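You operate a simulated robot arm through the tools that you are given. There is no shell and no other tool. Be economical: measure what you need, move in short steps, check, and stop when the job is done.

Carry out the task below with a simulated robot arm. There is one attempt and no reset: what you move stays moved.

TASK
Unload the crimp press and pull gauge: both lugs into the lug tray.
Fine: carriage out; pull knob to 0 before the clamp opens.

It is judged by the outcome, as a careful person would: the job done as asked, and still so three seconds after it is handed in. It fails if anything else is knocked over, pushed out of place, dropped, spilled or broken.

THE ROBOT
A 7-joint arm with a two-finger parallel gripper, fixed in place. Base frame: the origin is at the foot of the arm, x ahead of it, y to its left, z up. Lengths are in m, angles in degrees, forces in N, time in s.
With the tool pointing down near the work surface it reaches from about 0.22 to 0.6 m from the base axis. Its first joint turns from -66.0 to 66.0 degrees. Payload 2.6 kg.
Tool frame: the origin (TCP) lies between the finger pads and is the grasp point; the fingertips stand 0.03 m ahead of it; z points along the fingers, y is the line along which they close. The gripper opens to 0.094 m. The fingers are 0.028 m wide and 0.01 m thick; the gripper's body (0.05 by 0.096 m) begins 0.055 m behind the TCP.
Orientation is told as [roll, pitch, yaw] about the base's x, y, z axes, in that order, counted from this pose: with the fingers straight down and closing along the base's y, the tool's x points along the base's -x, its y along +y and its z along -z.

THE INTERFACE
- The arm moves only by the tool move_arm. Its argument "deltas" is a list of rows, each a list of 7 numbers: the shift along the base's x, y, z in mm, then the turn, a rotation vector about the base's x, y, z in degrees, then the closure in counts, from 0 (fully open) to 255 (shut). In form: [[tx, ty, tz, ax, ay, az, hand], ...]. A call has 1 to 8 rows; each row shifts and turns the commanded pose from where the row before left it. A row lasts 0.2 s, in which the tool goes at most 0.05 m and 8.6 degrees; a call with a longer step from one row to the next is refused whole, and so is a gripper value outside its range. A pose out of reach is approached as far as the arm can. The call stops where the force on the tool passes 40 N (or 10 N more than at its start, if that is more) or the arm is blocked; 0.2 s more then pass. The fingers move at their own pace (about 0.072 m/s each) and stop on an object; they squeeze with about 27 N. The grip force told is the motor's: it shows also when the fingers shut on nothing. Time passes only in rows, and 0.2 s behind the last, so rows that do not move let the fingers close. It gives the time, the measured TCP pose, the force on the tool (base axes), the opening and the grip force at its end, in the units of the frame above (readings bear some noise).
- Cameras (640 x 400 px; columns grow to the right, rows downward): "scene" is fixed at [0.0184, 0.4255, 0.5578]; the picture's right is [-0.88, -0.47, 0.00], its down [-0.30, 0.57, -0.76] and it looks along [0.36, -0.67, -0.65] (base axes); focal length 286 px, centre (320, 200). "wrist" rides on the gripper at [-0.037, 0, -0.058] in the tool frame; the picture's right is [0.00, -1.00, 0.00], its down [0.97, 0.00, -0.24] and it looks along [0.24, 0.00, 0.97] (tool axes); focal length 218 px, centre (320, 200).
- get_image(camera): a new picture of that camera. No time passes.
- locate(camera, pixels): there is no depth. For up to 12 entries [column, row, z] of the newest picture of that camera ("zoom" is the newest enlarged one), the place [x, y] in the base frame at which the ray of that pixel passes the height z, good to about 0.002 m. No time passes.
- inspect(camera, box): a new picture of the part [left, top, right, bottom] of that camera's present view, enlarged. No time passes.
- job_done(): hands the job in; it is judged then, once.

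Work in short steps. Measure before you move; look again where a grasp or a placing could have gone wrong, and mend it. You have 80 turns and 38 pictures in all, the two below and enlarged ones among them. Open the gripper and draw the arm clear of the work before you hand the job in, unless the task says otherwise; then end with one line.

The tools are called after "Emit:" by a JSON object that holds its "op" and its "data". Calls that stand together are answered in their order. move_arm: Moves the arm, as the interface text tells. Its arguments: {"type":"object","properties":{"deltas":{"type":"array","items":{"type":"array","items":{"type":"number"}}}},"required":["deltas"]} The other tools are called the same way: get_image (camera) takes a picture; locate (camera, pixels) gives the place at which the rays of pixels pass given heights; inspect (camera, box) takes an enlarged picture of a part of a camera's view; job_done () hands the job in.

At the start:

```text
clock: 0.0
eef_pos: [0.3995, 0.0789, 0.3566]
tool_rot: [0.0, 0.0, 0.0]
force: [0.3, -0.1, -0.2]
opening: 0.0939
gripper_force: 0.0
```

scene: 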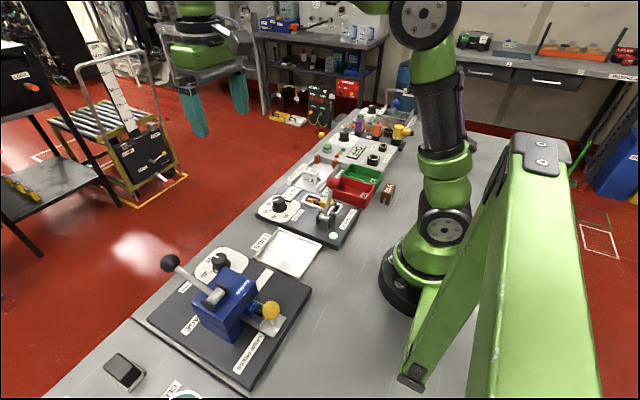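
wrist: 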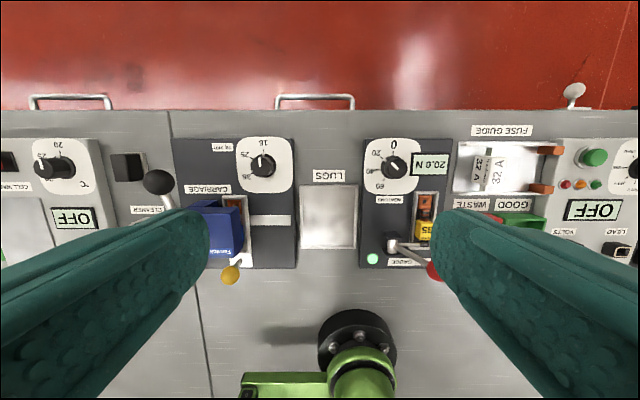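

The wrist view shows the press on the left (columns 150-300), the lug tray in the middle at (328,215) and the pull gauge at (400,210). I'll enlarge both devices.

Emit:
{"op": "inspect", "data": {"camera": "scene", "box": [130, 220, 330, 390]}}

Emit:
{"op": "inspect", "data": {"camera": "scene", "box": [240, 150, 380, 260]}}

Emit:
{"op": "inspect", "data": {"camera": "wrist", "box": [130, 125, 300, 295]}}

Emit:
{"op": "inspect", "data": {"camera": "wrist", "box": [290, 130, 460, 290]}}

```text
2.35 times, centred on (230, 305) of scene
```

zoom: 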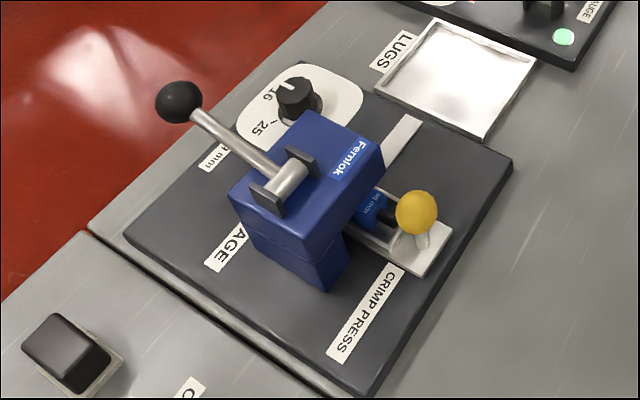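

```text
3.64 times, centred on (310, 205) of scene
```

zoom: 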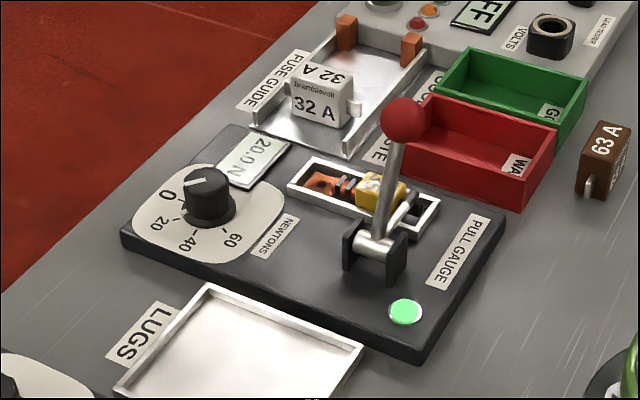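

```text
2.35 times, centred on (215, 210) of wrist
```

zoom: 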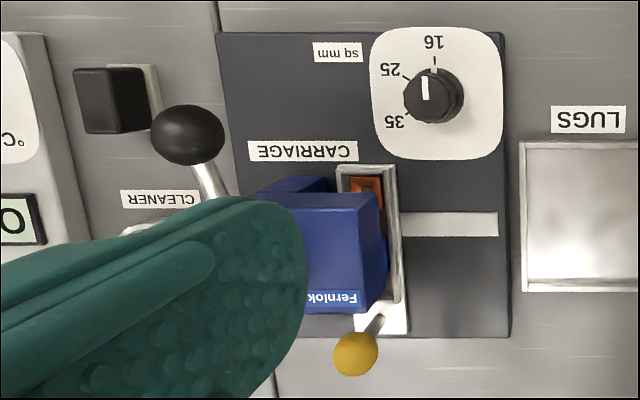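

```text
2.50 times, centred on (375, 210) of wrist
```

zoom: 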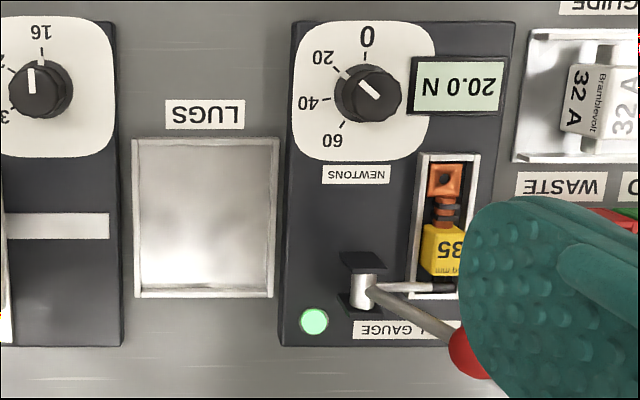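

I'll locate the main features at the plate-height guess, using the first wrist picture.

Emit:
{"op": "locate", "data": {"camera": "wrist", "pixels": [[262, 165, -0.09], [232, 274, -0.06], [158, 182, 0.0], [328, 215, -0.12], [393, 167, -0.09], [424, 204, -0.1], [390, 244, -0.08], [434, 272, -0.01], [236, 205, -0.1], [270, 220, -0.11]]}}

Emit:
{"op": "locate", "data": {"camera": "scene", "pixels": [[222, 262, -0.08], [271, 310, -0.06], [170, 263, 0.0], [285, 252, -0.12], [286, 197, -0.08], [323, 203, -0.1], [322, 219, -0.08], [329, 186, -0.01], [205, 298, -0.01]]}}

```text
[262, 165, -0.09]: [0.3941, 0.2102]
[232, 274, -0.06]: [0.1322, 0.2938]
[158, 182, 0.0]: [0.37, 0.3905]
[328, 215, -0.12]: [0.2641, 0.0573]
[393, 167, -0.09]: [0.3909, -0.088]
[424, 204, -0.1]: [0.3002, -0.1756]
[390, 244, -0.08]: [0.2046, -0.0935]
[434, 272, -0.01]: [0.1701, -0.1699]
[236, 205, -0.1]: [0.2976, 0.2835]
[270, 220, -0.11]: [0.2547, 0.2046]
```

```text
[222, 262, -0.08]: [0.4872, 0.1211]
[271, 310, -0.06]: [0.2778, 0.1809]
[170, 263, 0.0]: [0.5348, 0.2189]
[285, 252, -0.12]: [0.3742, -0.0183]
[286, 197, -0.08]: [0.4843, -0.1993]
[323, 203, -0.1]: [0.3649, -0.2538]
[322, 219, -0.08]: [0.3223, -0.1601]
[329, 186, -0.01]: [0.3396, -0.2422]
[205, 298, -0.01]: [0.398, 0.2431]
```

The two cameras disagree on these points: the rays cross near z≈0, not −0.1. I'll lower the arm a known amount in free air and triangulate with the wrist camera alone.

Emit:
{"op": "move_arm", "data": {"deltas": [[0, 0, -25, 0, 0, 0, 0], [0, 0, -25, 0, 0, 0, 0], [0, 0, -25, 0, 0, 0, 0], [0, 0, -25, 0, 0, 0, 0], [0, 0, 0, 0, 0, 0, 0]]}}

Emit:
{"op": "get_image", "data": {"camera": "wrist"}}

Emit:
{"op": "get_image", "data": {"camera": "scene"}}

```text
clock: 1.2
eef_pos: [0.3999, 0.0778, 0.2574]
tool_rot: [0.1, 0.0, -0.1]
force: [-0.1, 0.0, 0.1]
opening: 0.0938
gripper_force: 0.0
```

```text
31 pictures are left
```

wrist: 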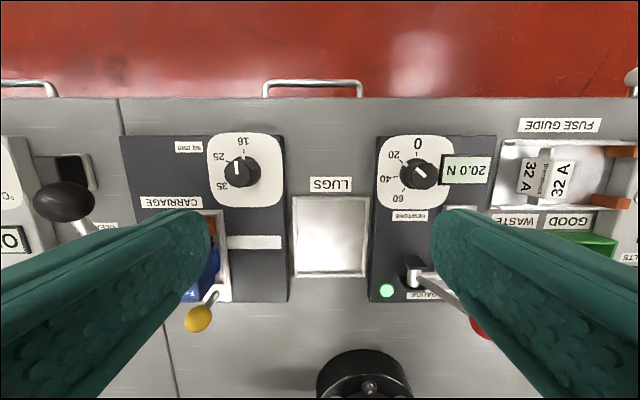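

```text
30 pictures are left
```

scene: 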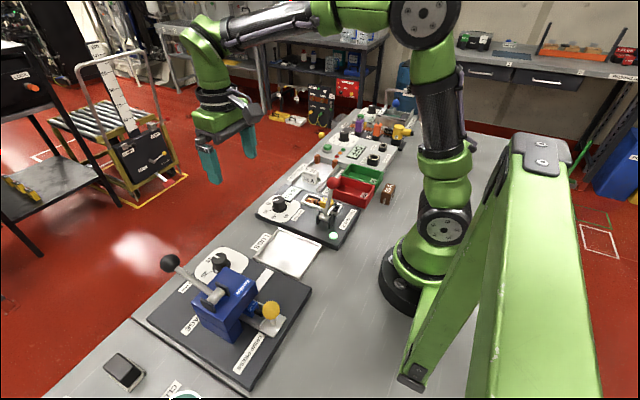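

Scaling between the two heights also puts the surface near z≈0, so the stated −0.123 looks wrong. I'll shift sideways over the gauge for a lateral baseline.

Emit:
{"op": "move_arm", "data": {"deltas": [[0, -25, 0, 0, 0, 0, 0], [0, -25, 0, 0, 0, 0, 0], [0, -25, 0, 0, 0, 0, 0], [0, -25, 0, 0, 0, 0, 0], [0, -25, 0, 0, 0, 0, 0], [0, 0, 0, 0, 0, 0, 0]]}}

Emit:
{"op": "get_image", "data": {"camera": "wrist"}}

```text
clock: 2.6
eef_pos: [0.4016, -0.048, 0.2555]
tool_rot: [0.1, 0.0, 0.0]
force: [-0.2, 1.2, 0.2]
opening: 0.0945
gripper_force: 0.0
```

```text
29 pictures are left
```

wrist: 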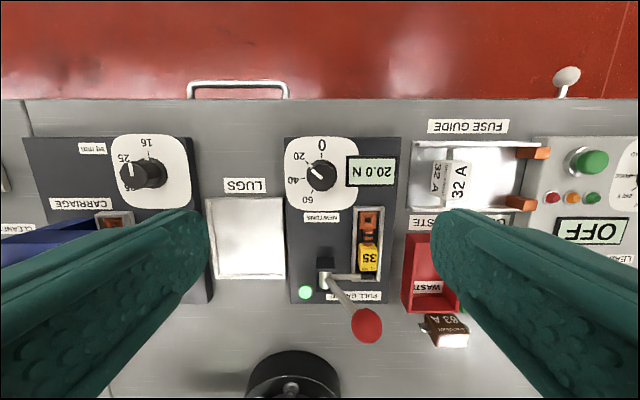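

Lateral parallax gives the gauge plate top at z≈0.016 and the bench at z≈0.00, so I'll ignore −0.123. Next a zoom on the gauge from here.

Emit:
{"op": "inspect", "data": {"camera": "wrist", "box": [270, 130, 410, 350]}}

Emit:
{"op": "locate", "data": {"camera": "wrist", "pixels": [[321, 177, 0.035], [368, 222, 0.025], [368, 258, 0.025], [325, 282, 0.02], [367, 325, 0.08], [367, 325, 0.1], [248, 238, 0.003], [213, 198, 0.005], [285, 277, 0.005], [306, 292, 0.017]]}}

Emit:
{"op": "locate", "data": {"camera": "scene", "pixels": [[280, 204, 0.017], [323, 203, 0.025], [329, 184, 0.08], [329, 184, 0.1], [170, 263, 0.1], [170, 263, 0.13], [271, 310, 0.05], [332, 235, 0.017], [285, 254, 0.003], [325, 219, 0.03]]}}

```text
1.82 times, centred on (340, 240) of wrist
```

zoom: 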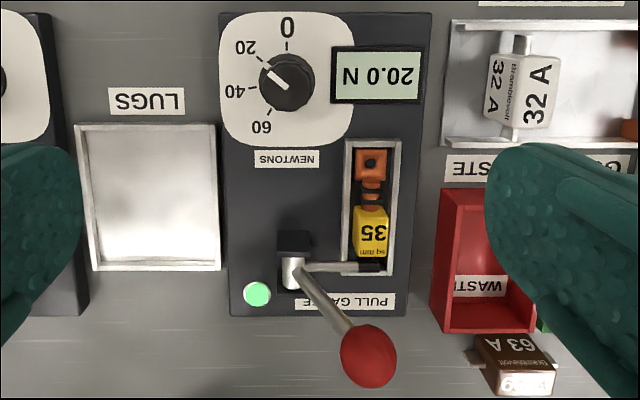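

```text
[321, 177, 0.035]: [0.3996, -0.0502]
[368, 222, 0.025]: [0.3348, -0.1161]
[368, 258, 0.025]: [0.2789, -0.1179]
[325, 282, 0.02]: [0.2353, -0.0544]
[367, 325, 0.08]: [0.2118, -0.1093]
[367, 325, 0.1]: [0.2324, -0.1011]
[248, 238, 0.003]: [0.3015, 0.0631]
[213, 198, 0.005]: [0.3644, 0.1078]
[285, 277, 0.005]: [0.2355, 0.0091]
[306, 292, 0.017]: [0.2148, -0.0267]
```

```text
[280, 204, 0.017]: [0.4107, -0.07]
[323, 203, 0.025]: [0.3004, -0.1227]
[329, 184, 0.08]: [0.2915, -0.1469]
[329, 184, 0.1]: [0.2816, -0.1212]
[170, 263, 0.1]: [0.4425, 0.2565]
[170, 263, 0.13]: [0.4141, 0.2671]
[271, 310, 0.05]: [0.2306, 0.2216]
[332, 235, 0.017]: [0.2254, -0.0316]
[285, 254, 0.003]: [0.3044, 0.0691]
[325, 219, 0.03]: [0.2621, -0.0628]
```

Bench-z≈0 makes both cameras agree: knob at about (0.400, −0.050) with its top at z≈0.045, lug at (0.28–0.335, −0.117), lever ball near (0.26, −0.09, 0.127). I'll go above the knob for a close look.

Emit:
{"op": "move_arm", "data": {"deltas": [[0, 0, -35, 0, 0, 0, 0], [0, -1, -35, 0, 0, 0, 0], [0, -1, -35, 0, 0, 0, 0], [0, 0, 0, 0, 0, 0, 0]]}}

Emit:
{"op": "get_image", "data": {"camera": "wrist"}}

Emit:
{"op": "locate", "data": {"camera": "wrist", "pixels": [[320, 200, 0.045]]}}

```text
clock: 3.6
eef_pos: [0.4015, -0.0501, 0.151]
tool_rot: [0.0, -0.1, 0.0]
force: [-0.9, -0.4, -0.1]
opening: 0.0942
gripper_force: 0.0
```

```text
27 pictures are left
```

wrist: 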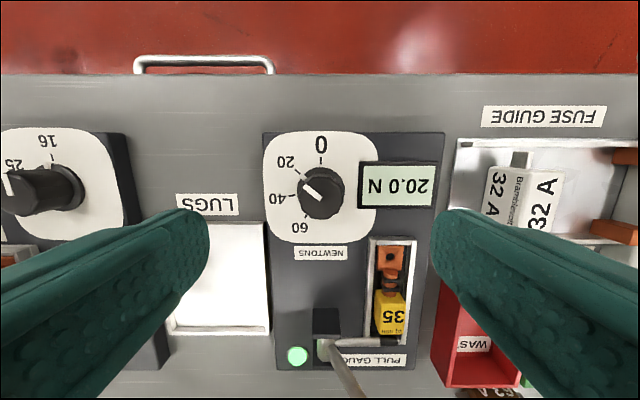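

```text
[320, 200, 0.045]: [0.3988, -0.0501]
```

The knob top is at (321,192), i.e. about (0.405, −0.051), and the display sits on its −y side. I'll yaw −55° so the fingers straddle the knob clear of the display.

Emit:
{"op": "move_arm", "data": {"deltas": [[1, 0, 0, 0, 0, -8, 0], [1, 0, 0, 0, 0, -8, 0], [1, 0, 0, 0, 0, -8, 0], [1, 0, 0, 0, 0, -8, 0], [0, -1, 0, 0, 0, -8, 0], [0, 0, 0, 0, 0, -8, 60], [0, 0, 0, 0, 0, -7, 60], [0, 0, 0, 0, 0, 0, 60]]}}

Emit:
{"op": "get_image", "data": {"camera": "wrist"}}

```text
clock: 5.4
eef_pos: [0.403, -0.0487, 0.1516]
tool_rot: [0.1, 0.0, -55.0]
force: [0.2, 0.3, 0.6]
opening: 0.0719
gripper_force: 0.1
```

```text
26 pictures are left
```

wrist: 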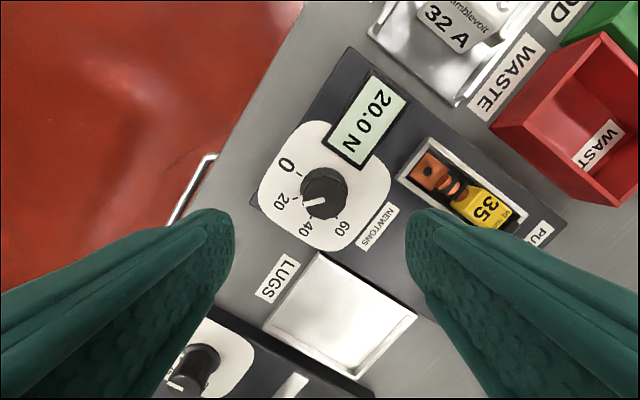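

I'll zoom in on the knob to tell its top face from its base before descending.

Emit:
{"op": "inspect", "data": {"camera": "wrist", "box": [260, 130, 400, 250]}}

```text
3.33 times, centred on (330, 190) of wrist
```

zoom: 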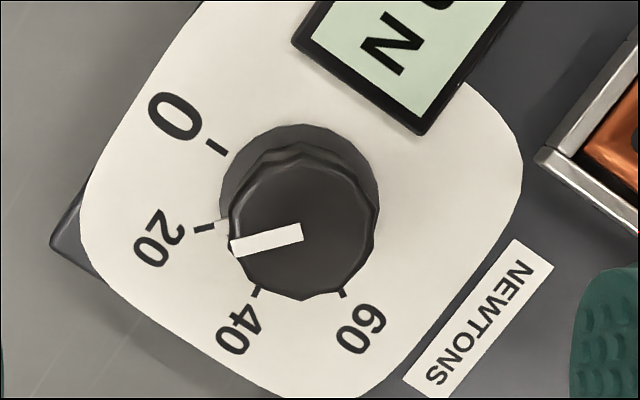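

Emit:
{"op": "locate", "data": {"camera": "zoom", "pixels": [[303, 230, 0.045], [298, 203, 0.018]]}}

```text
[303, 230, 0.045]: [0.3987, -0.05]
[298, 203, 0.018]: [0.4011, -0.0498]
```

The knob axis is at about (0.400, −0.050). I'll shift over it and descend to TCP z≈0.060, still open.

Emit:
{"op": "move_arm", "data": {"deltas": [[-3, -1, -25, 0, 0, 0, 60], [0, 0, -25, 0, 0, 0, 60], [0, 0, -20, 0, 0, 0, 60], [0, 0, -11, 0, 0, 0, 60], [0, 0, -10, 0, 0, 0, 60], [0, 0, 0, 0, 0, 0, 60]]}}

Emit:
{"op": "get_image", "data": {"camera": "wrist"}}

```text
clock: 6.8
eef_pos: [0.4013, -0.0504, 0.0602]
tool_rot: [0.0, 0.0, -55.1]
force: [-0.8, 0.5, -0.5]
opening: 0.0717
gripper_force: 0.0
```

```text
24 pictures are left
```

wrist: 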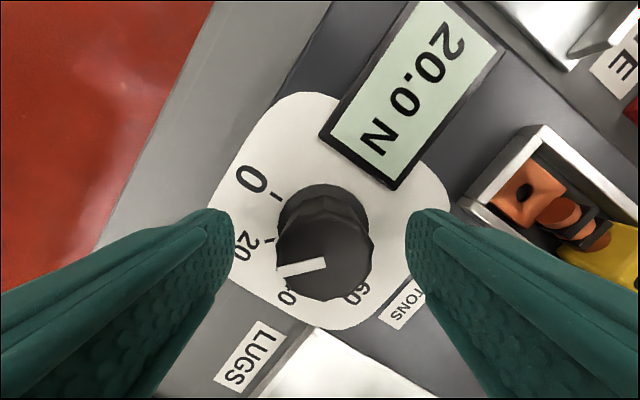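

The knob lies centred between the fingers, so I'll close on it.

Emit:
{"op": "move_arm", "data": {"deltas": [[0, 0, 0, 0, 0, 0, 120], [0, 0, 0, 0, 0, 0, 180], [0, 0, 0, 0, 0, 0, 255], [0, 0, 0, 0, 0, 0, 255]]}}

```text
clock: 7.8
eef_pos: [0.4003, -0.0498, 0.0596]
tool_rot: [-0.1, 0.2, -55.1]
force: [-14.2, -6.9, 5.1]
opening: 0.0335
gripper_force: 45.6
```

The knob is gripped at 33.5 mm with a small side load, so I'll nudge along the load and turn −25° as a test.

Emit:
{"op": "move_arm", "data": {"deltas": [[-1, -0.5, 0, 0, 0, 0, 255], [0, 0, 0, 0, 0, -8, 255], [0, 0, 0, 0, 0, -8, 255], [0, 0, 0, 0, 0, -8, 255], [0, 0, 0, 0, 0, 0, 255]]}}

Emit:
{"op": "get_image", "data": {"camera": "wrist"}}

```text
clock: 9.0
eef_pos: [0.4004, -0.0498, 0.0599]
tool_rot: [-0.1, -0.1, -78.9]
force: [4.2, -10.9, -29.2]
opening: 0.0334
gripper_force: 45.0
```

```text
23 pictures are left
```

wrist: 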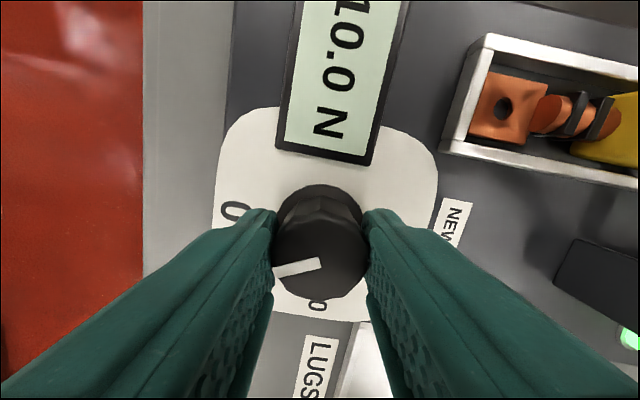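

The display went from 20 to 10.0 after −24°, so the direction is right; another −24° should reach 0.

Emit:
{"op": "move_arm", "data": {"deltas": [[0, 0, 0, 0, 0, -8, 255], [0, 0, 0, 0, 0, -8, 255], [0, 0, 0, 0, 0, -8, 255], [0, 0, 0, 0, 0, 0, 255]]}}

Emit:
{"op": "get_image", "data": {"camera": "wrist"}}

```text
clock: 10.0
eef_pos: [0.3997, -0.0507, 0.0584]
tool_rot: [0.0, 0.0, -103.1]
force: [5.6, -10.9, -30.3]
opening: 0.0335
gripper_force: 44.9
```

```text
22 pictures are left
```

wrist: 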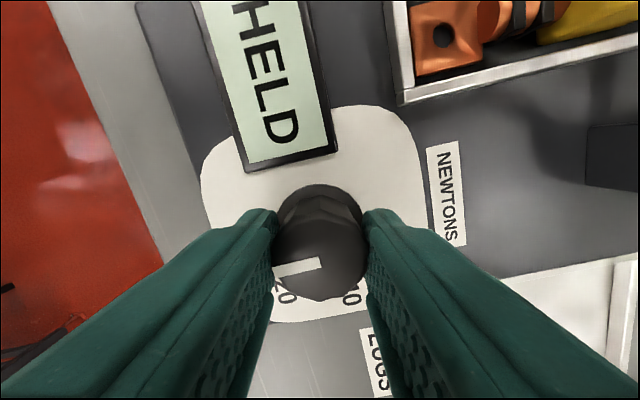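

The display now reads HELD with the turn complete. I'll release, rise and check the pointer against the 0 mark.

Emit:
{"op": "move_arm", "data": {"deltas": [[0, 0, 0, 0, 0, 0, 60], [0, 0, 0, 0, 0, 0, 60], [0, 0, 25, 0, 0, 0, 60], [0, 0, 35, 0, 0, 0, 60], [0, 0, 40, 0, 0, 0, 60], [0, 0, 0, 0, 0, 0, 60]]}}

Emit:
{"op": "get_image", "data": {"camera": "wrist"}}

```text
clock: 11.4
eef_pos: [0.3994, -0.0524, 0.1614]
tool_rot: [-0.1, 0.0, -103.0]
force: [-0.7, 0.3, -0.3]
opening: 0.072
gripper_force: 0.1
```

```text
21 pictures are left
```

wrist: 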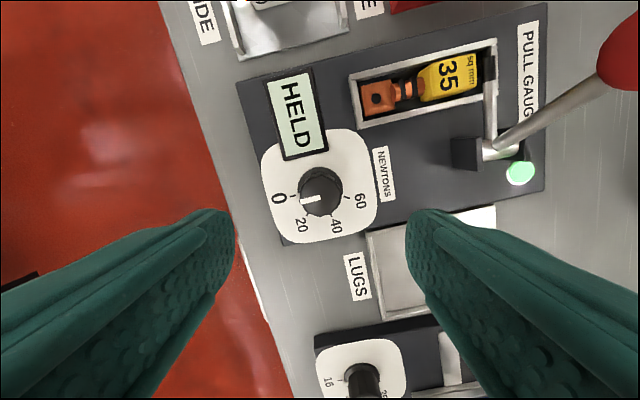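

The pointer is on 0 and the display reads HELD. Next I'll study the clamp lever geometry in the scene view.

Emit:
{"op": "inspect", "data": {"camera": "scene", "box": [280, 165, 370, 250]}}

Emit:
{"op": "inspect", "data": {"camera": "wrist", "box": [340, 0, 640, 200]}}

```text
4.71 times, centred on (325, 208) of scene
```

zoom: 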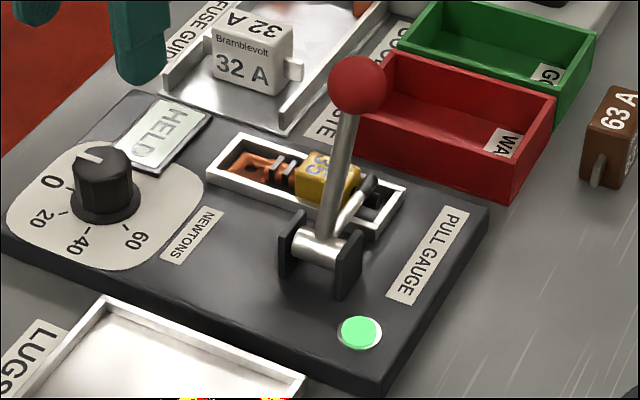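

```text
2.00 times, centred on (490, 100) of wrist
```

zoom: 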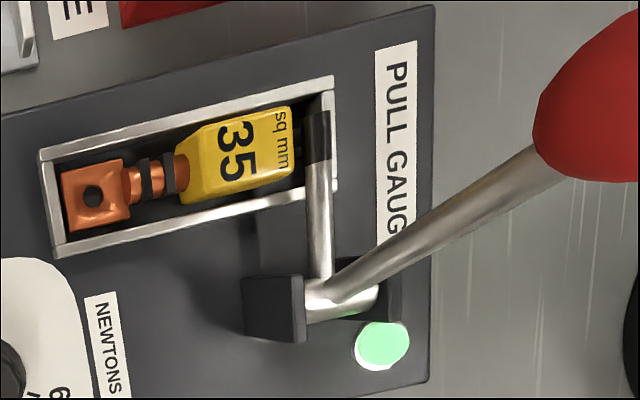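

Emit:
{"op": "locate", "data": {"camera": "wrist", "pixels": [[628, 58, 0.11], [628, 58, 0.13], [493, 150, 0.035], [490, 67, 0.03]]}}

Emit:
{"op": "locate", "data": {"camera": "scene", "pixels": [[332.8, 183.8, 0.11], [332.8, 183.8, 0.13], [325, 218, 0.035]]}}

```text
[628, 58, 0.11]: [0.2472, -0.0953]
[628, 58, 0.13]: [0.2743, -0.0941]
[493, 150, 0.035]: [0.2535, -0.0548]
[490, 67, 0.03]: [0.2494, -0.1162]
```

```text
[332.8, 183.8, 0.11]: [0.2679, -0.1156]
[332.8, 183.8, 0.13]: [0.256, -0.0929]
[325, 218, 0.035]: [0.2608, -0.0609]
```

Ball ≈ (0.258, −0.096, 0.12) and pivot ≈ (0.254, −0.056, 0.035), with the axle along x, so swinging the ball toward +y lifts the clamp arm. I'll return to yaw 0 and get above the ball, to cage it between fingers along y.

Emit:
{"op": "move_arm", "data": {"deltas": [[0, 0, 20, 0, 0, 8.5, 60], [0, 0, 20, 0, 0, 8.5, 60], [-10, 0, 0, 0, 0, 8.5, 60], [-15, 0, 0, 0, 0, 8.5, 60], [-15, 0, 0, 0, 0, 8.5, 60], [-15, 0, 0, 0, 0, 8.5, 60], [-15, -5, 0, 0, 0, 8.5, 60], [-15, -5, 0, 0, 0, 8.5, 60]]}}

Emit:
{"op": "move_arm", "data": {"deltas": [[-15, -10, 0, 0, 0, 8.5, 60], [-15, -10, 0, 0, 0, 8.5, 60], [-15, -10, 0, 0, 0, 8.5, 60], [-10, -3, 0, 0, 0, 8.5, 60], [0, 0, 0, 0, 0, 1, 60], [0, 0, 0, 0, 0, 0, 60]]}}

Emit:
{"op": "get_image", "data": {"camera": "wrist"}}

```text
clock: 13.2
eef_pos: [0.3149, -0.0592, 0.1996]
tool_rot: [0.0, 0.0, -34.7]
force: [0.0, -0.6, 0.4]
opening: 0.0718
gripper_force: 0.0
```

```text
clock: 14.6
eef_pos: [0.2608, -0.0948, 0.2]
tool_rot: [0.0, 0.0, 0.0]
force: [-0.1, 0.3, 0.2]
opening: 0.0719
gripper_force: 0.1
```

```text
18 pictures are left
```

wrist: 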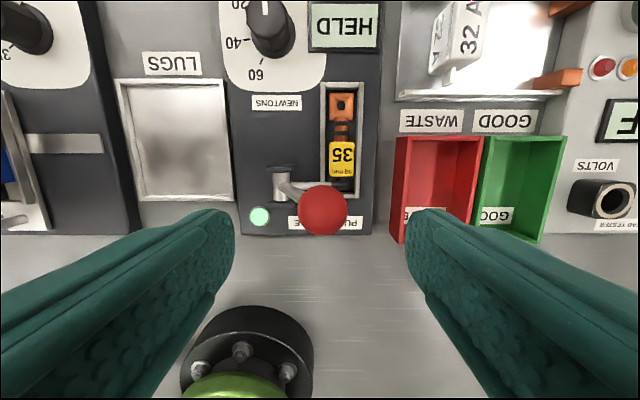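

The ball at (323,210) is centred under the gripper, so I'll descend around it and cage it at about a 45 mm opening.

Emit:
{"op": "move_arm", "data": {"deltas": [[-3, -1, -25, 0, 0, 0, 60], [0, 0, -25, 0, 0, 0, 60], [0, 0, -20, 0, 0, 0, 60], [0, 0, -15, 0, 0, 0, 60], [0, 0, 0, 0, 0, 0, 135], [0, 0, 0, 0, 0, 0, 135]]}}

Emit:
{"op": "get_image", "data": {"camera": "wrist"}}

```text
clock: 16.0
eef_pos: [0.2574, -0.0924, 0.1156]
tool_rot: [-0.1, 0.0, 0.0]
force: [0.8, 5.3, 0.9]
opening: 0.047
gripper_force: 2.5
```

```text
17 pictures are left
```

wrist: 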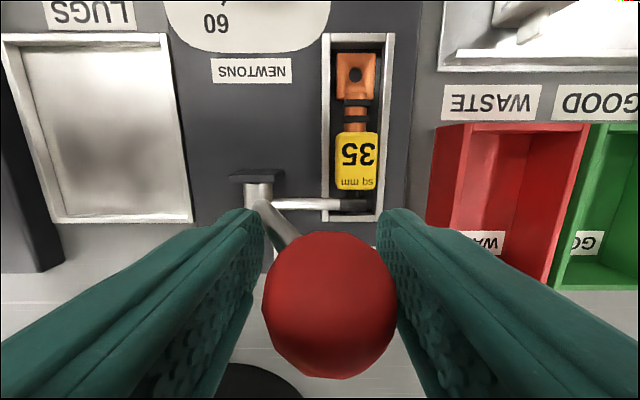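

The ball is caged at (330,305) and touches the −y finger. I'll push it along the arc toward +y, watching the forces.

Emit:
{"op": "move_arm", "data": {"deltas": [[0, 11, 4, 0, 0, 0, 135], [0, 11, 4, 0, 0, 0, 135], [0, 10, 2, 0, 0, 0, 135], [0, 10, 1, 0, 0, 0, 135], [0, 10, -1, 0, 0, 0, 135], [0, 10, -2, 0, 0, 0, 135], [0, 0, 0, 0, 0, 0, 135]]}}

Emit:
{"op": "get_image", "data": {"camera": "wrist"}}

```text
clock: 17.6
eef_pos: [0.2563, -0.0336, 0.1236]
tool_rot: [0.0, 0.0, 0.0]
force: [0.4, 2.6, -0.4]
opening: 0.0455
gripper_force: 1.0
```

```text
16 pictures are left
```

wrist: 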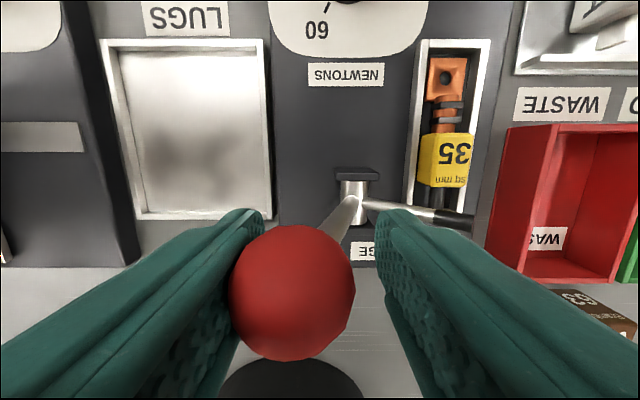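

The clamp arm has lifted and the ball has rolled past centre onto the +y finger. I'll follow it down to its end stop.

Emit:
{"op": "move_arm", "data": {"deltas": [[0, 10, -3, 0, 0, 0, 135], [0, 10, -5, 0, 0, 0, 135], [0, 9, -6, 0, 0, 0, 135], [0, 0, 0, 0, 0, 0, 135]]}}

Emit:
{"op": "get_image", "data": {"camera": "wrist"}}

Emit:
{"op": "inspect", "data": {"camera": "scene", "box": [260, 150, 380, 250]}}

```text
clock: 18.4
eef_pos: [0.2573, -0.0132, 0.1115]
tool_rot: [-0.7, -0.6, -0.3]
force: [-0.3, -19.3, 0.4]
opening: 0.0562
gripper_force: 10.6
stopped in row 3: the force on the tool passed its limit (the readings are from after the stop); the commanded pose is now the measured one
```

```text
15 pictures are left
```

wrist: 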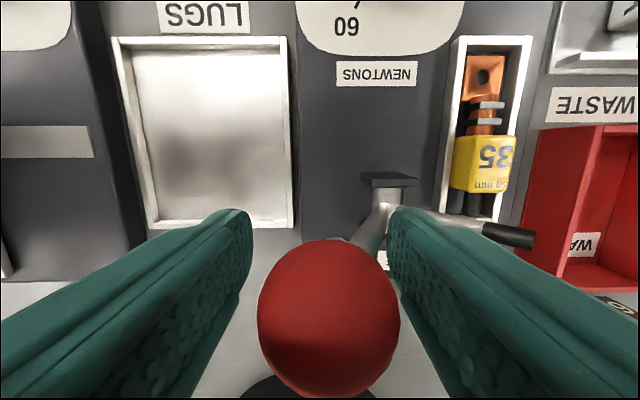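

```text
4.00 times, centred on (320, 200) of scene
```

zoom: 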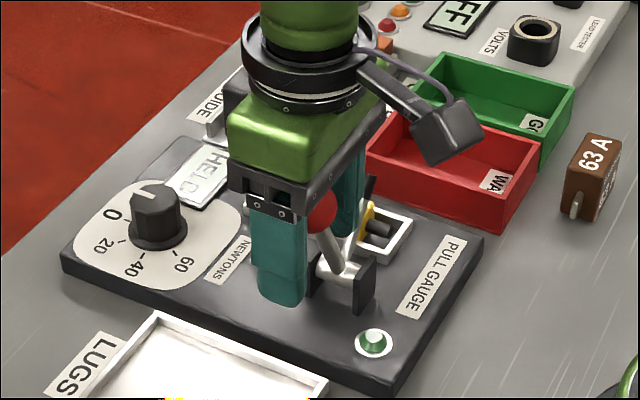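

The lever hit its stop with the light now off and the clamp arm up. I'll open, rise straight up and move above the lug.

Emit:
{"op": "move_arm", "data": {"deltas": [[0, -3, 0, 0, 0, 0, 60], [0, 0, 0, 0, 0, 0, 60], [0, 0, 30, 0, 0, 0, 60], [0, 0, 35, 0, 0, 0, 60], [15, -35, 0, 0, 0, 0, 60], [15, -35, 0, 0, 0, 0, 60], [20, -34, 0, 0, 0, 0, 60], [0, 0, 0, 0, 0, 0, 60]]}}

Emit:
{"op": "get_image", "data": {"camera": "wrist"}}

```text
clock: 20.2
eef_pos: [0.3083, -0.1157, 0.1762]
tool_rot: [-0.5, -0.5, -0.2]
force: [0.0, 0.1, -0.9]
opening: 0.0719
gripper_force: 0.0
```

```text
13 pictures are left
```

wrist: 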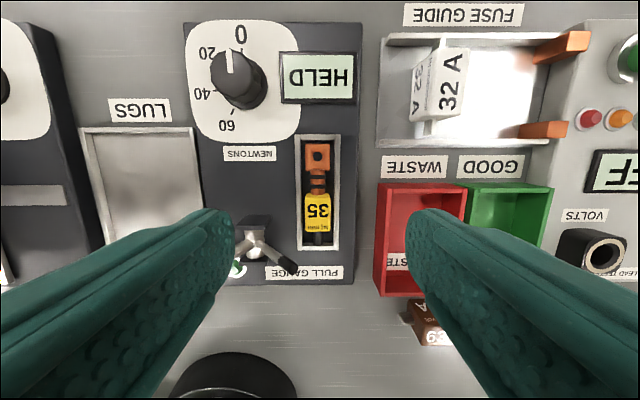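

The clamp arm is swung aside and the lug is free in its slot. I'll locate the sleeve centre and ends.

Emit:
{"op": "locate", "data": {"camera": "wrist", "pixels": [[317, 193, 0.04], [317, 212, 0.04], [317, 231, 0.04], [304, 212, 0.04], [331, 212, 0.04], [317, 158, 0.03], [285, 265, 0.07], [317, 246, 0.03], [138, 180, 0.003]]}}

```text
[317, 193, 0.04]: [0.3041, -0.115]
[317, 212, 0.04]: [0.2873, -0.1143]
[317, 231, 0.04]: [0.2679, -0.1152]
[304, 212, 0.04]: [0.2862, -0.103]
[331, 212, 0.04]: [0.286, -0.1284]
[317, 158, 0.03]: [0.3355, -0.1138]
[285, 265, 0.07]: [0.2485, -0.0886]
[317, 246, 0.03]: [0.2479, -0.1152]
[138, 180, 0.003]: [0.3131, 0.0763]
```

The sleeve centre is at (0.288, −0.1155). I'll descend over it to TCP z≈0.072, then look.

Emit:
{"op": "move_arm", "data": {"deltas": [[-10, 0, -25, 0.5, 0.5, 0.2, 70], [-10, 0, -25, 0, 0, 0, 70], [0, 0, -25, 0, 0, 0, 70], [0, 0, -19, 0, 0, 0, 70], [0, 0, -10, 0, 0, 0, 70], [0, 0, 0, 0, 0, 0, 70]]}}

Emit:
{"op": "get_image", "data": {"camera": "wrist"}}

```text
clock: 21.6
eef_pos: [0.2885, -0.1179, 0.0715]
tool_rot: [0.1, -0.1, 0.0]
force: [0.0, -0.1, -0.4]
opening: 0.068
gripper_force: 0.1
```

```text
12 pictures are left
```

wrist: 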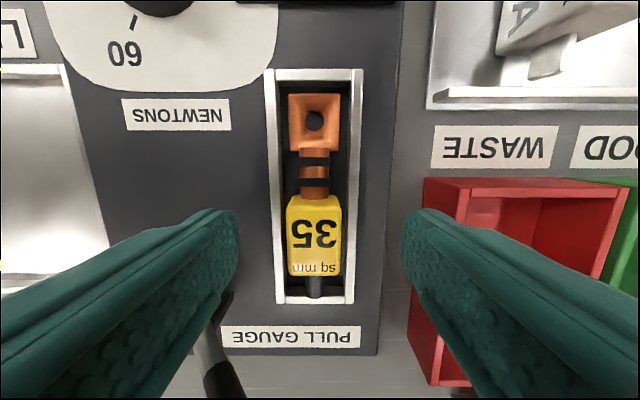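

The sleeve (cols 287–343) is centred to within 2 mm. I'll lower in small steps, feeling for the slot walls.

Emit:
{"op": "move_arm", "data": {"deltas": [[0, 2, -4, 0, 0, 0, 120], [0, 0, -2, 0, 0, 0, 140], [0, 0, -2, 0, 0, 0, 140], [0, 0, 0, 0, 0, 0, 140]]}}

Emit:
{"op": "inspect", "data": {"camera": "scene", "box": [280, 170, 370, 230]}}

```text
clock: 22.6
eef_pos: [0.2881, -0.116, 0.0636]
tool_rot: [0.1, -0.1, 0.0]
force: [-0.1, 0.6, -0.5]
opening: 0.0425
gripper_force: 0.0
```

```text
6.67 times, centred on (325, 200) of scene
```

zoom: 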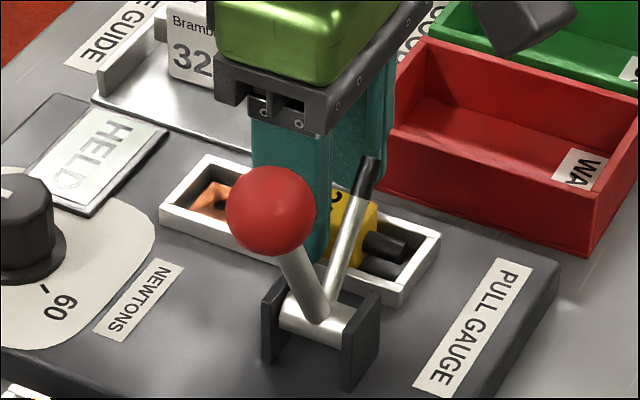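

Emit:
{"op": "move_arm", "data": {"deltas": [[0, 0, -1.5, 0, 0, 0, 140], [0, 0, -1.5, 0, 0, 0, 140], [0, 0, 0, 0, 0, 0, 140]]}}

```text
clock: 23.4
eef_pos: [0.2879, -0.1156, 0.0611]
tool_rot: [0.1, 0.0, 0.2]
force: [0.1, -0.1, 0.1]
opening: 0.0425
gripper_force: 0.1
```

No contact yet with the tips at z≈0.031, so I'll close here gently and read the opening.

Emit:
{"op": "move_arm", "data": {"deltas": [[0, 0, 0, 0, 0, 0, 190], [0, 0, 0, 0, 0, 0, 255], [0, 0, 0, 0, 0, 0, 255]]}}

Emit:
{"op": "get_image", "data": {"camera": "wrist"}}

```text
clock: 24.2
eef_pos: [0.2893, -0.1158, 0.0616]
tool_rot: [0.1, -0.1, 0.0]
force: [0.9, -0.3, 0.0]
opening: 0.0232
gripper_force: 26.7
```

```text
10 pictures are left
```

wrist: 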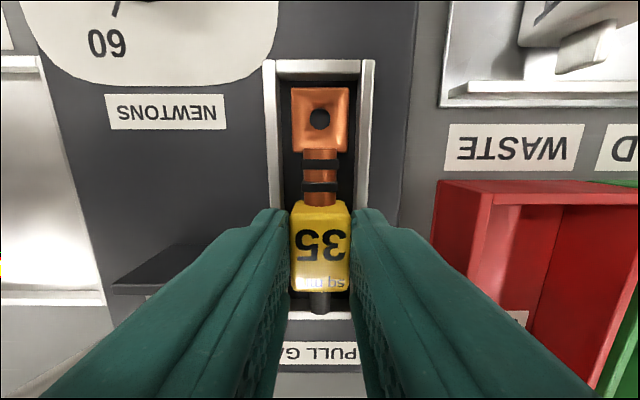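

The sleeve is gripped at 23 mm. I'll lift slowly, then go up high.

Emit:
{"op": "move_arm", "data": {"deltas": [[0, 0, 5, 0, 0, 0, 255], [0, 0, 10, 0, 0, 0, 255], [0, 0, 20, 0, 0, 0, 255], [0, 0, 30, 0, 0, 0, 255], [0, 0, 35, 0, 0, 0, 255], [0, 0, 35, 0, 0, 0, 255], [0, 0, 0, 0, 0, 0, 255]]}}

```text
clock: 25.8
eef_pos: [0.2905, -0.1151, 0.199]
tool_rot: [0.1, -0.1, 0.2]
force: [-0.1, -0.1, -0.7]
opening: 0.0235
gripper_force: 27.1
```

The lug is held. I'll carry it at z≈0.2 over the tray's +y half and look.

Emit:
{"op": "move_arm", "data": {"deltas": [[2, 25, 0, 0, 0, 0, 255], [2, 30, 0, 0, 0, 0, 255], [2, 35, 0, 0, 0, 0, 255], [1, 40, 0, 0, 0, 0, 255], [0, 40, 0, 0, 0, 0, 255], [0, 31, 0, 0, 0, 0, 255], [0, 0, -50, 0, 0, 0, 255], [0, 0, 0, 0, 0, 0, 255]]}}

Emit:
{"op": "get_image", "data": {"camera": "wrist"}}

Emit:
{"op": "locate", "data": {"camera": "wrist", "pixels": [[320, 200, 0.0]]}}

```text
clock: 27.6
eef_pos: [0.2944, 0.0864, 0.1472]
tool_rot: [0.2, -0.2, 0.1]
force: [-0.2, 1.1, -0.2]
opening: 0.0233
gripper_force: 27.6
```

```text
9 pictures are left
```

wrist: 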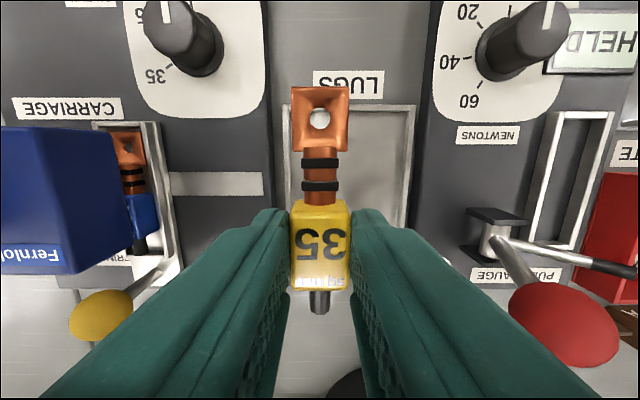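

```text
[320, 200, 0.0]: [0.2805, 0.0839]
```

Emit:
{"op": "locate", "data": {"camera": "wrist", "pixels": [[291, 112, 0.005], [408, 112, 0.005], [270, 145, 0.017], [565, 325, 0.11], [565, 325, 0.12], [138, 150, 0.03], [140, 215, 0.035], [98, 315, 0.06], [98, 315, 0.08], [178, 130, 0.02], [160, 270, 0.03]]}}

Emit:
{"op": "locate", "data": {"camera": "scene", "pixels": [[317.5, 201.5, 0.11], [271, 310, 0.06], [271, 310, 0.08], [170, 263, 0.13], [170, 263, 0.15]]}}

```text
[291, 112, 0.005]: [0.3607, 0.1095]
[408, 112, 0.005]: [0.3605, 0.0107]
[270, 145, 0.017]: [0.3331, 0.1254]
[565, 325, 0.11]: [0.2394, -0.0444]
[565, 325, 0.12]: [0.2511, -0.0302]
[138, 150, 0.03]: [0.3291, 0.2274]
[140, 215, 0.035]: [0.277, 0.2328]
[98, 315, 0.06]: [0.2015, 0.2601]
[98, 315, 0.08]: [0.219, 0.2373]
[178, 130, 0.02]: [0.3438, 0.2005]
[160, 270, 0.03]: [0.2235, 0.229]
```

```text
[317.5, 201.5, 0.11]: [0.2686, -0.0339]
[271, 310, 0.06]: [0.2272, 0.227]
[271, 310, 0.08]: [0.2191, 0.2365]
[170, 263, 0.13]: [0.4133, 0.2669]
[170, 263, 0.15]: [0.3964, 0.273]
```

The tray inside spans x to 0.36 and y 0.011–0.109, so the spot is good. I'll lower the lug to near the floor in small final steps.

Emit:
{"op": "move_arm", "data": {"deltas": [[0, 0, -30, 0, 0, 0, 255], [0, 0, -30, 0, 0, 0, 255], [0, 0, -20, 0, 0, 0, 255], [0, 0, -10, 0, 0, 0, 255], [0, 0, -3, 0, 0, 0, 255], [0, 0, -2, 0, 0, 0, 255], [0, 0, -2, 0, 0, 0, 255], [0, 0, 0, 0, 0, 0, 255]]}}

```text
clock: 29.4
eef_pos: [0.2941, 0.0844, 0.0495]
tool_rot: [0.0, -0.1, 0.0]
force: [0.3, 0.5, -0.6]
opening: 0.023
gripper_force: 26.9
```

Emit:
{"op": "move_arm", "data": {"deltas": [[0, 0, -2, 0, 0, 0, 255], [0, 0, -2, 0, 0, 0, 255], [0, 0, 0, 0, 0, 0, 255]]}}

```text
clock: 30.2
eef_pos: [0.2952, 0.085, 0.0458]
tool_rot: [0.2, 0.0, 0.0]
force: [-0.4, 0.2, -0.9]
opening: 0.0231
gripper_force: 26.5
```

Emit:
{"op": "move_arm", "data": {"deltas": [[0, 0, -2, 0, 0, 0, 255], [0, 0, -2, 0, 0, 0, 255], [0, 0, -2, 0, 0, 0, 255], [0, 0, 0, 0, 0, 0, 255]]}}

Emit:
{"op": "inspect", "data": {"camera": "scene", "box": [240, 200, 340, 290]}}

```text
clock: 31.2
eef_pos: [0.2957, 0.0855, 0.0416]
tool_rot: [0.1, -0.2, 0.2]
force: [-2.4, 0.6, 22.3]
opening: 0.0231
gripper_force: 26.9
```

```text
4.44 times, centred on (290, 245) of scene
```

zoom: 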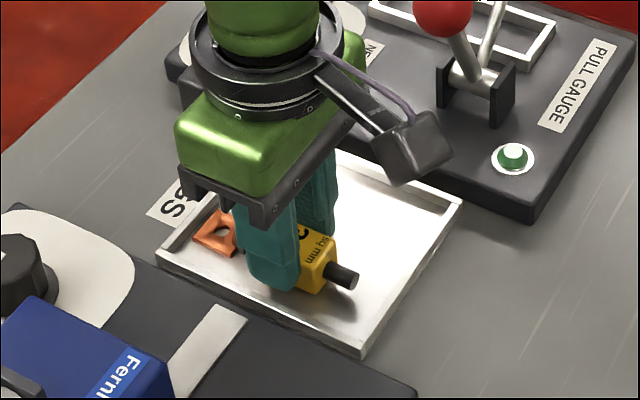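

The lug touches the floor (22 N). I'll ease up 1 mm, open just slightly so the finger clears the wall, and lift.

Emit:
{"op": "move_arm", "data": {"deltas": [[0, 0, 1, 0, 0, 0, 182], [0, 0, 0, 0, 0, 0, 176], [0, 0, 3, 0, 0, 0, 176], [0, 0, 12, 0, 0, 0, 170], [0, 0, 30, 0, 0, 0, 100], [0, 0, 40, 0, 0, 0, 60], [0, 0, 40, 0, 0, 0, 60], [0, 0, 0, 0, 0, 0, 60]]}}

Emit:
{"op": "get_image", "data": {"camera": "wrist"}}

```text
clock: 33.0
eef_pos: [0.2972, 0.0866, 0.1664]
tool_rot: [0.1, 0.0, 0.2]
force: [-0.6, 0.1, -0.4]
opening: 0.0717
gripper_force: 0.1
```

```text
7 pictures are left
```

wrist: 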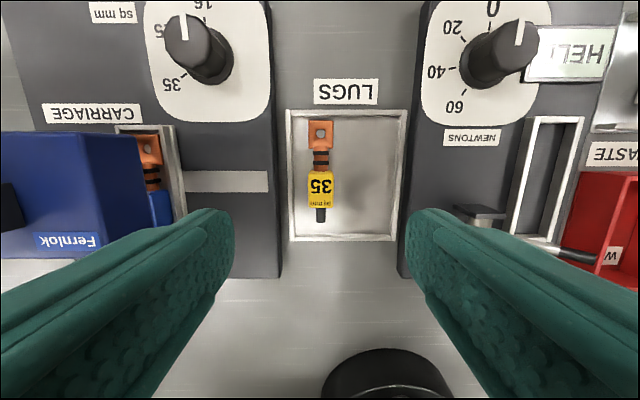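

Lug 1 lies in the tray. Next I'll move high over the press carriage (yellow knob ≈ (0.22, 0.237, 0.08)) for a view.

Emit:
{"op": "move_arm", "data": {"deltas": [[0, 10, 35, 0, 0, 0, 60], [-10, 25, 10, 0, 0, 0, 60], [-10, 25, 0, 0, 0, 0, 60], [-10, 25, 0, 0, 0, 0, 60], [-10, 25, 0, 0, 0, 0, 60], [-10, 15, 0, 0, 0, 0, 60], [0, 0, 0, 0, 0, 0, 60]]}}

Emit:
{"op": "get_image", "data": {"camera": "wrist"}}

```text
clock: 34.6
eef_pos: [0.2443, 0.2121, 0.2111]
tool_rot: [0.1, -0.1, 0.0]
force: [0.6, 0.1, 0.1]
opening: 0.0715
gripper_force: 0.0
```

```text
6 pictures are left
```

wrist: 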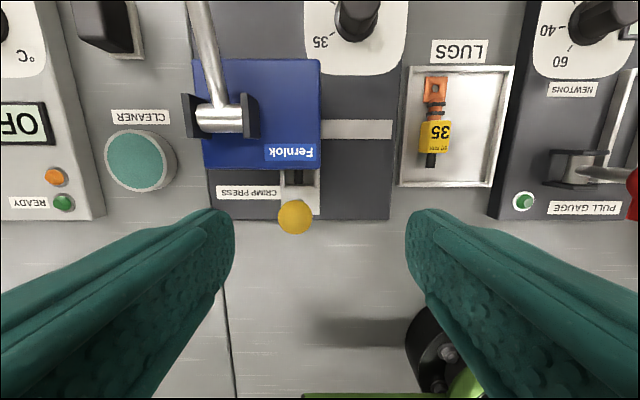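

The rail strip runs along −y from the press, so "carriage out" means −y. Triangulated: press top z≈0.108, knob ≈ (0.222, 0.235, 0.085). I'll descend caging the knob.

Emit:
{"op": "move_arm", "data": {"deltas": [[-12, 12, -20, 0, 0, 0, 60], [-12, 11, -25, 0, 0, 0, 60], [0, 0, -30, 0, 0, 0, 60], [0, 0, -25, 0, 0, 0, 60], [0, 0, -20, 0, 0, 0, 60], [0, 0, 0, 0, 0, 0, 110], [0, 0, 0, 0, 0, 0, 130]]}}

Emit:
{"op": "get_image", "data": {"camera": "wrist"}}

```text
clock: 36.2
eef_pos: [0.2191, 0.2349, 0.0902]
tool_rot: [0.1, -0.1, 0.1]
force: [0.5, -0.2, 0.1]
opening: 0.0459
gripper_force: 0.1
```

```text
5 pictures are left
```

wrist: 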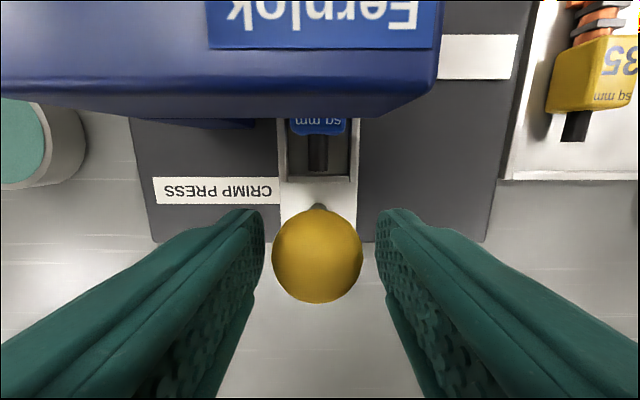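

The knob is centred between the fingers. I'll push −y gently with the +y finger and watch whether the carriage follows.

Emit:
{"op": "move_arm", "data": {"deltas": [[0, -6, 0, 0, 0, 0, 130], [0, -6, 0, 0, 0, 0, 130], [0, -6, 0, 0, 0, 0, 130], [0, -6, 0, 0, 0, 0, 130], [0, 0, 0, 0, 0, 0, 130]]}}

```text
clock: 37.4
eef_pos: [0.2217, 0.209, 0.0916]
tool_rot: [0.1, 0.0, 0.1]
force: [0.2, 0.8, -0.5]
opening: 0.0465
gripper_force: 0.5
```

It moves with almost no force, so I'll continue to the end stop.

Emit:
{"op": "move_arm", "data": {"deltas": [[0, -10, 0, 0, 0, 0, 130], [0, -10, 0, 0, 0, 0, 130], [0, -10, 0, 0, 0, 0, 130], [0, -8, 0, 0, 0, 0, 130], [0, -6, 0, 0, 0, 0, 130], [0, -6, 0, 0, 0, 0, 130], [0, -6, 0, 0, 0, 0, 130], [0, 0, 0, 0, 0, 0, 130]]}}

Emit:
{"op": "get_image", "data": {"camera": "wrist"}}

```text
clock: 39.2
eef_pos: [0.2222, 0.1556, 0.0924]
tool_rot: [0.1, -0.1, 0.0]
force: [-4.2, 11.2, 0.5]
opening: 0.0524
gripper_force: 5.2
```

```text
4 pictures are left
```

wrist: 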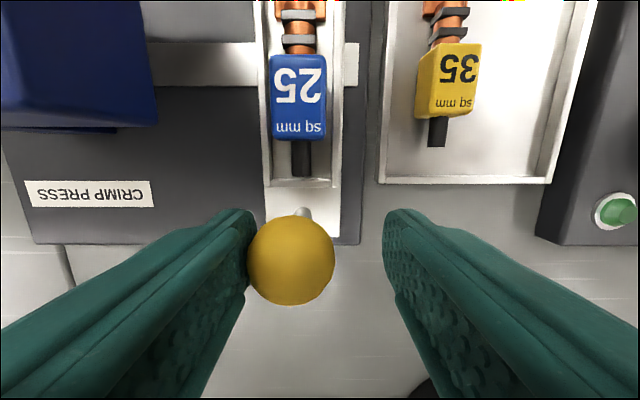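

The carriage is out against its stop and the 25 lug is exposed at (298,97). I'll locate it.

Emit:
{"op": "locate", "data": {"camera": "wrist", "pixels": [[298, 60, 0.045], [298, 97, 0.045], [298, 138, 0.045], [270, 97, 0.045], [326, 97, 0.045], [300, 175, 0.035], [262, 97, 0.035], [340, 97, 0.035], [448, 82, 0.025], [300, 187, 0.035]]}}

```text
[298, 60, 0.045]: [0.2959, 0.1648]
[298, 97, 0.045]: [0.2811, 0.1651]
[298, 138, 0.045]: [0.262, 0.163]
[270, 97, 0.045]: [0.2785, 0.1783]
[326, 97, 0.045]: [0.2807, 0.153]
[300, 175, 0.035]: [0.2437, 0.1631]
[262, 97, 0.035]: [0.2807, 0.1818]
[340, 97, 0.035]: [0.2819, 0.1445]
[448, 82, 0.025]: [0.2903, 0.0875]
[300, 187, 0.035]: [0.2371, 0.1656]
```

The sleeve centre is at (0.280, 0.1645). I'll relax off the knob, rise, and move above the lug.

Emit:
{"op": "move_arm", "data": {"deltas": [[0, 4, 0, 0, 0, 0, 110], [0, 0, 25, 0, 0, 0, 110], [0, 0, 40, 0, 0, 0, 110], [20, 2, 0, 0, 0, 0, 110], [20, 2, 0, 0, 0, 0, 110], [20, 2, 0, 0, 0, 0, 120], [0, 0, 0, 0, 0, 0, 120], [0, 0, 0, 0, 0, 0, 120]]}}

```text
clock: 41.0
eef_pos: [0.2815, 0.162, 0.1564]
tool_rot: [0.1, 0.0, 0.0]
force: [0.1, -0.1, -0.4]
opening: 0.0496
gripper_force: 0.0
```

Emit:
{"op": "move_arm", "data": {"deltas": [[0, 2, -25, 0, 0, 0, 120], [0, 0, -25, 0, 0, 0, 120], [0, 0, -20, 0, 0, 0, 120], [0, 0, -6, 0, 0, 0, 120], [0, 0, 0, 0, 0, 0, 120]]}}

Emit:
{"op": "get_image", "data": {"camera": "wrist"}}

```text
clock: 42.2
eef_pos: [0.2803, 0.1657, 0.0802]
tool_rot: [0.1, -0.1, 0.0]
force: [-0.7, -0.1, -0.4]
opening: 0.0495
gripper_force: 0.2
```

```text
3 pictures are left
```

wrist: 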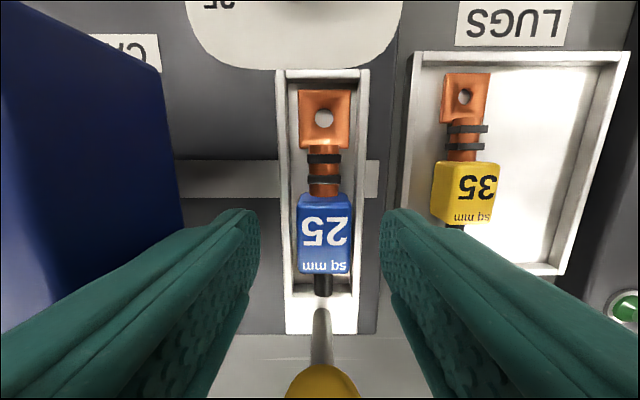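

The sleeve is centred (col 323). I'll lower step by step to TCP z≈0.068 and close.

Emit:
{"op": "move_arm", "data": {"deltas": [[0, -1, -4, 0, 0, 0, 130], [0, 0, -2, 0, 0, 0, 135], [0, 0, -2, 0, 0, 0, 135], [0, 0, -2, 0, 0, 0, 135], [0, 0, -2, 0, 0, 0, 135], [0, 0, 0, 0, 0, 0, 135]]}}

```text
clock: 43.6
eef_pos: [0.2803, 0.1647, 0.0683]
tool_rot: [-0.1, 0.0, 0.3]
force: [0.3, 0.6, -0.5]
opening: 0.0443
gripper_force: 0.0
```

Emit:
{"op": "move_arm", "data": {"deltas": [[0, 0, -2, 0, 0, 0, 135], [0, 0, 0, 0, 0, 0, 190], [0, 0, 0, 0, 0, 0, 255], [0, 0, 0, 0, 0, 0, 255]]}}

```text
clock: 44.6
eef_pos: [0.2811, 0.1662, 0.0657]
tool_rot: [0.1, 0.0, 0.1]
force: [0.6, 0.4, 0.3]
opening: 0.0233
gripper_force: 27.5
```

Gripped at 23 mm. I'll lift, shift +x early to keep the stub off the knob, then rise.

Emit:
{"op": "move_arm", "data": {"deltas": [[0, 0, 8, 0, 0, 0, 255], [0, 0, 12, 0, 0, 0, 255], [8, 0, 5, 0, 0, 0, 255], [8, 0, 20, 0, 0, 0, 255], [0, 0, 30, 0, 0, 0, 255], [0, 0, 30, 0, 0, 0, 255], [0, 0, 0, 0, 0, 0, 255]]}}

Emit:
{"op": "move_arm", "data": {"deltas": [[0, -25, 0, 0, 0, 0, 255], [0, -30, 0, 0, 0, 0, 255], [0, -30, 0, 0, 0, 0, 255], [0, -25, 0, 0, 0, 0, 255], [0, -10, 0, 0, 0, 0, 255], [0, 0, 0, 0, 0, 0, 255]]}}

```text
clock: 46.2
eef_pos: [0.2972, 0.1634, 0.1707]
tool_rot: [0.0, 0.0, 0.1]
force: [0.1, 0.8, -0.8]
opening: 0.0233
gripper_force: 27.5
```

```text
clock: 47.6
eef_pos: [0.2986, 0.0446, 0.17]
tool_rot: [0.0, 0.0, 0.1]
force: [0.2, 0.2, -1.4]
opening: 0.0233
gripper_force: 27.0
```

The lug is held. I'll lower at y≈0.045; the lever ball (y ≤ −0.01) stays clear of the body.

Emit:
{"op": "move_arm", "data": {"deltas": [[-1, 1, -30, 0, 0, 0, 255], [0, 0, -30, 0, 0, 0, 255], [0, 0, -30, 0, 0, 0, 255], [0, 0, -15, 0, 0, 0, 255], [0, 0, -5, 0, 0, 0, 255], [0, 0, -4, 0, 0, 0, 255], [0, 0, -4, 0, 0, 0, 255], [0, 0, 0, 0, 0, 0, 255]]}}

Emit:
{"op": "get_image", "data": {"camera": "wrist"}}

```text
clock: 49.4
eef_pos: [0.2959, 0.0452, 0.0531]
tool_rot: [0.0, -0.1, 0.0]
force: [0.1, -0.5, -0.6]
opening: 0.023
gripper_force: 27.4
```

```text
2 pictures are left
```

wrist: 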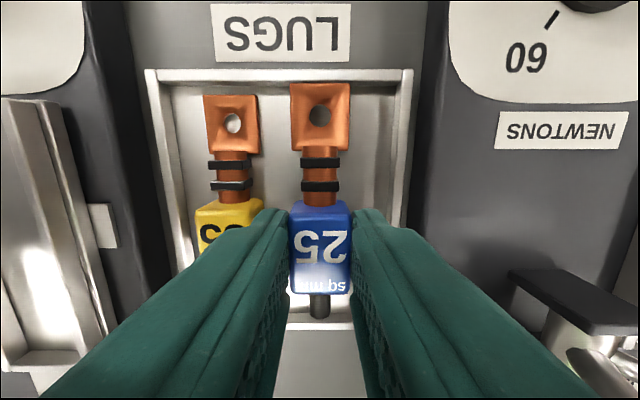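

There is a tight gap beside the yellow lug, so I'll shift 2 mm −y and lower in small steps to contact.

Emit:
{"op": "move_arm", "data": {"deltas": [[0, -2, 0, 0, 0, 0, 255], [0, 0, -3, 0, 0, 0, 255], [0, 0, -2, 0, 0, 0, 255], [0, 0, -2, 0, 0, 0, 255], [0, 0, 0, 0, 0, 0, 255]]}}

```text
clock: 50.6
eef_pos: [0.2968, 0.044, 0.0459]
tool_rot: [0.1, -0.1, 0.1]
force: [1.0, 0.8, -0.4]
opening: 0.0233
gripper_force: 27.4
```

Emit:
{"op": "move_arm", "data": {"deltas": [[0, 0, -1.5, 0, 0, 0, 255], [0, 0, -1.5, 0, 0, 0, 255], [0, 0, -1.5, 0, 0, 0, 255], [0, 0, 0, 0, 0, 0, 255]]}}

```text
clock: 51.6
eef_pos: [0.2954, 0.0432, 0.0412]
tool_rot: [0.1, -0.1, 0.0]
force: [-5.9, 1.0, 21.1]
opening: 0.0231
gripper_force: 26.9
```

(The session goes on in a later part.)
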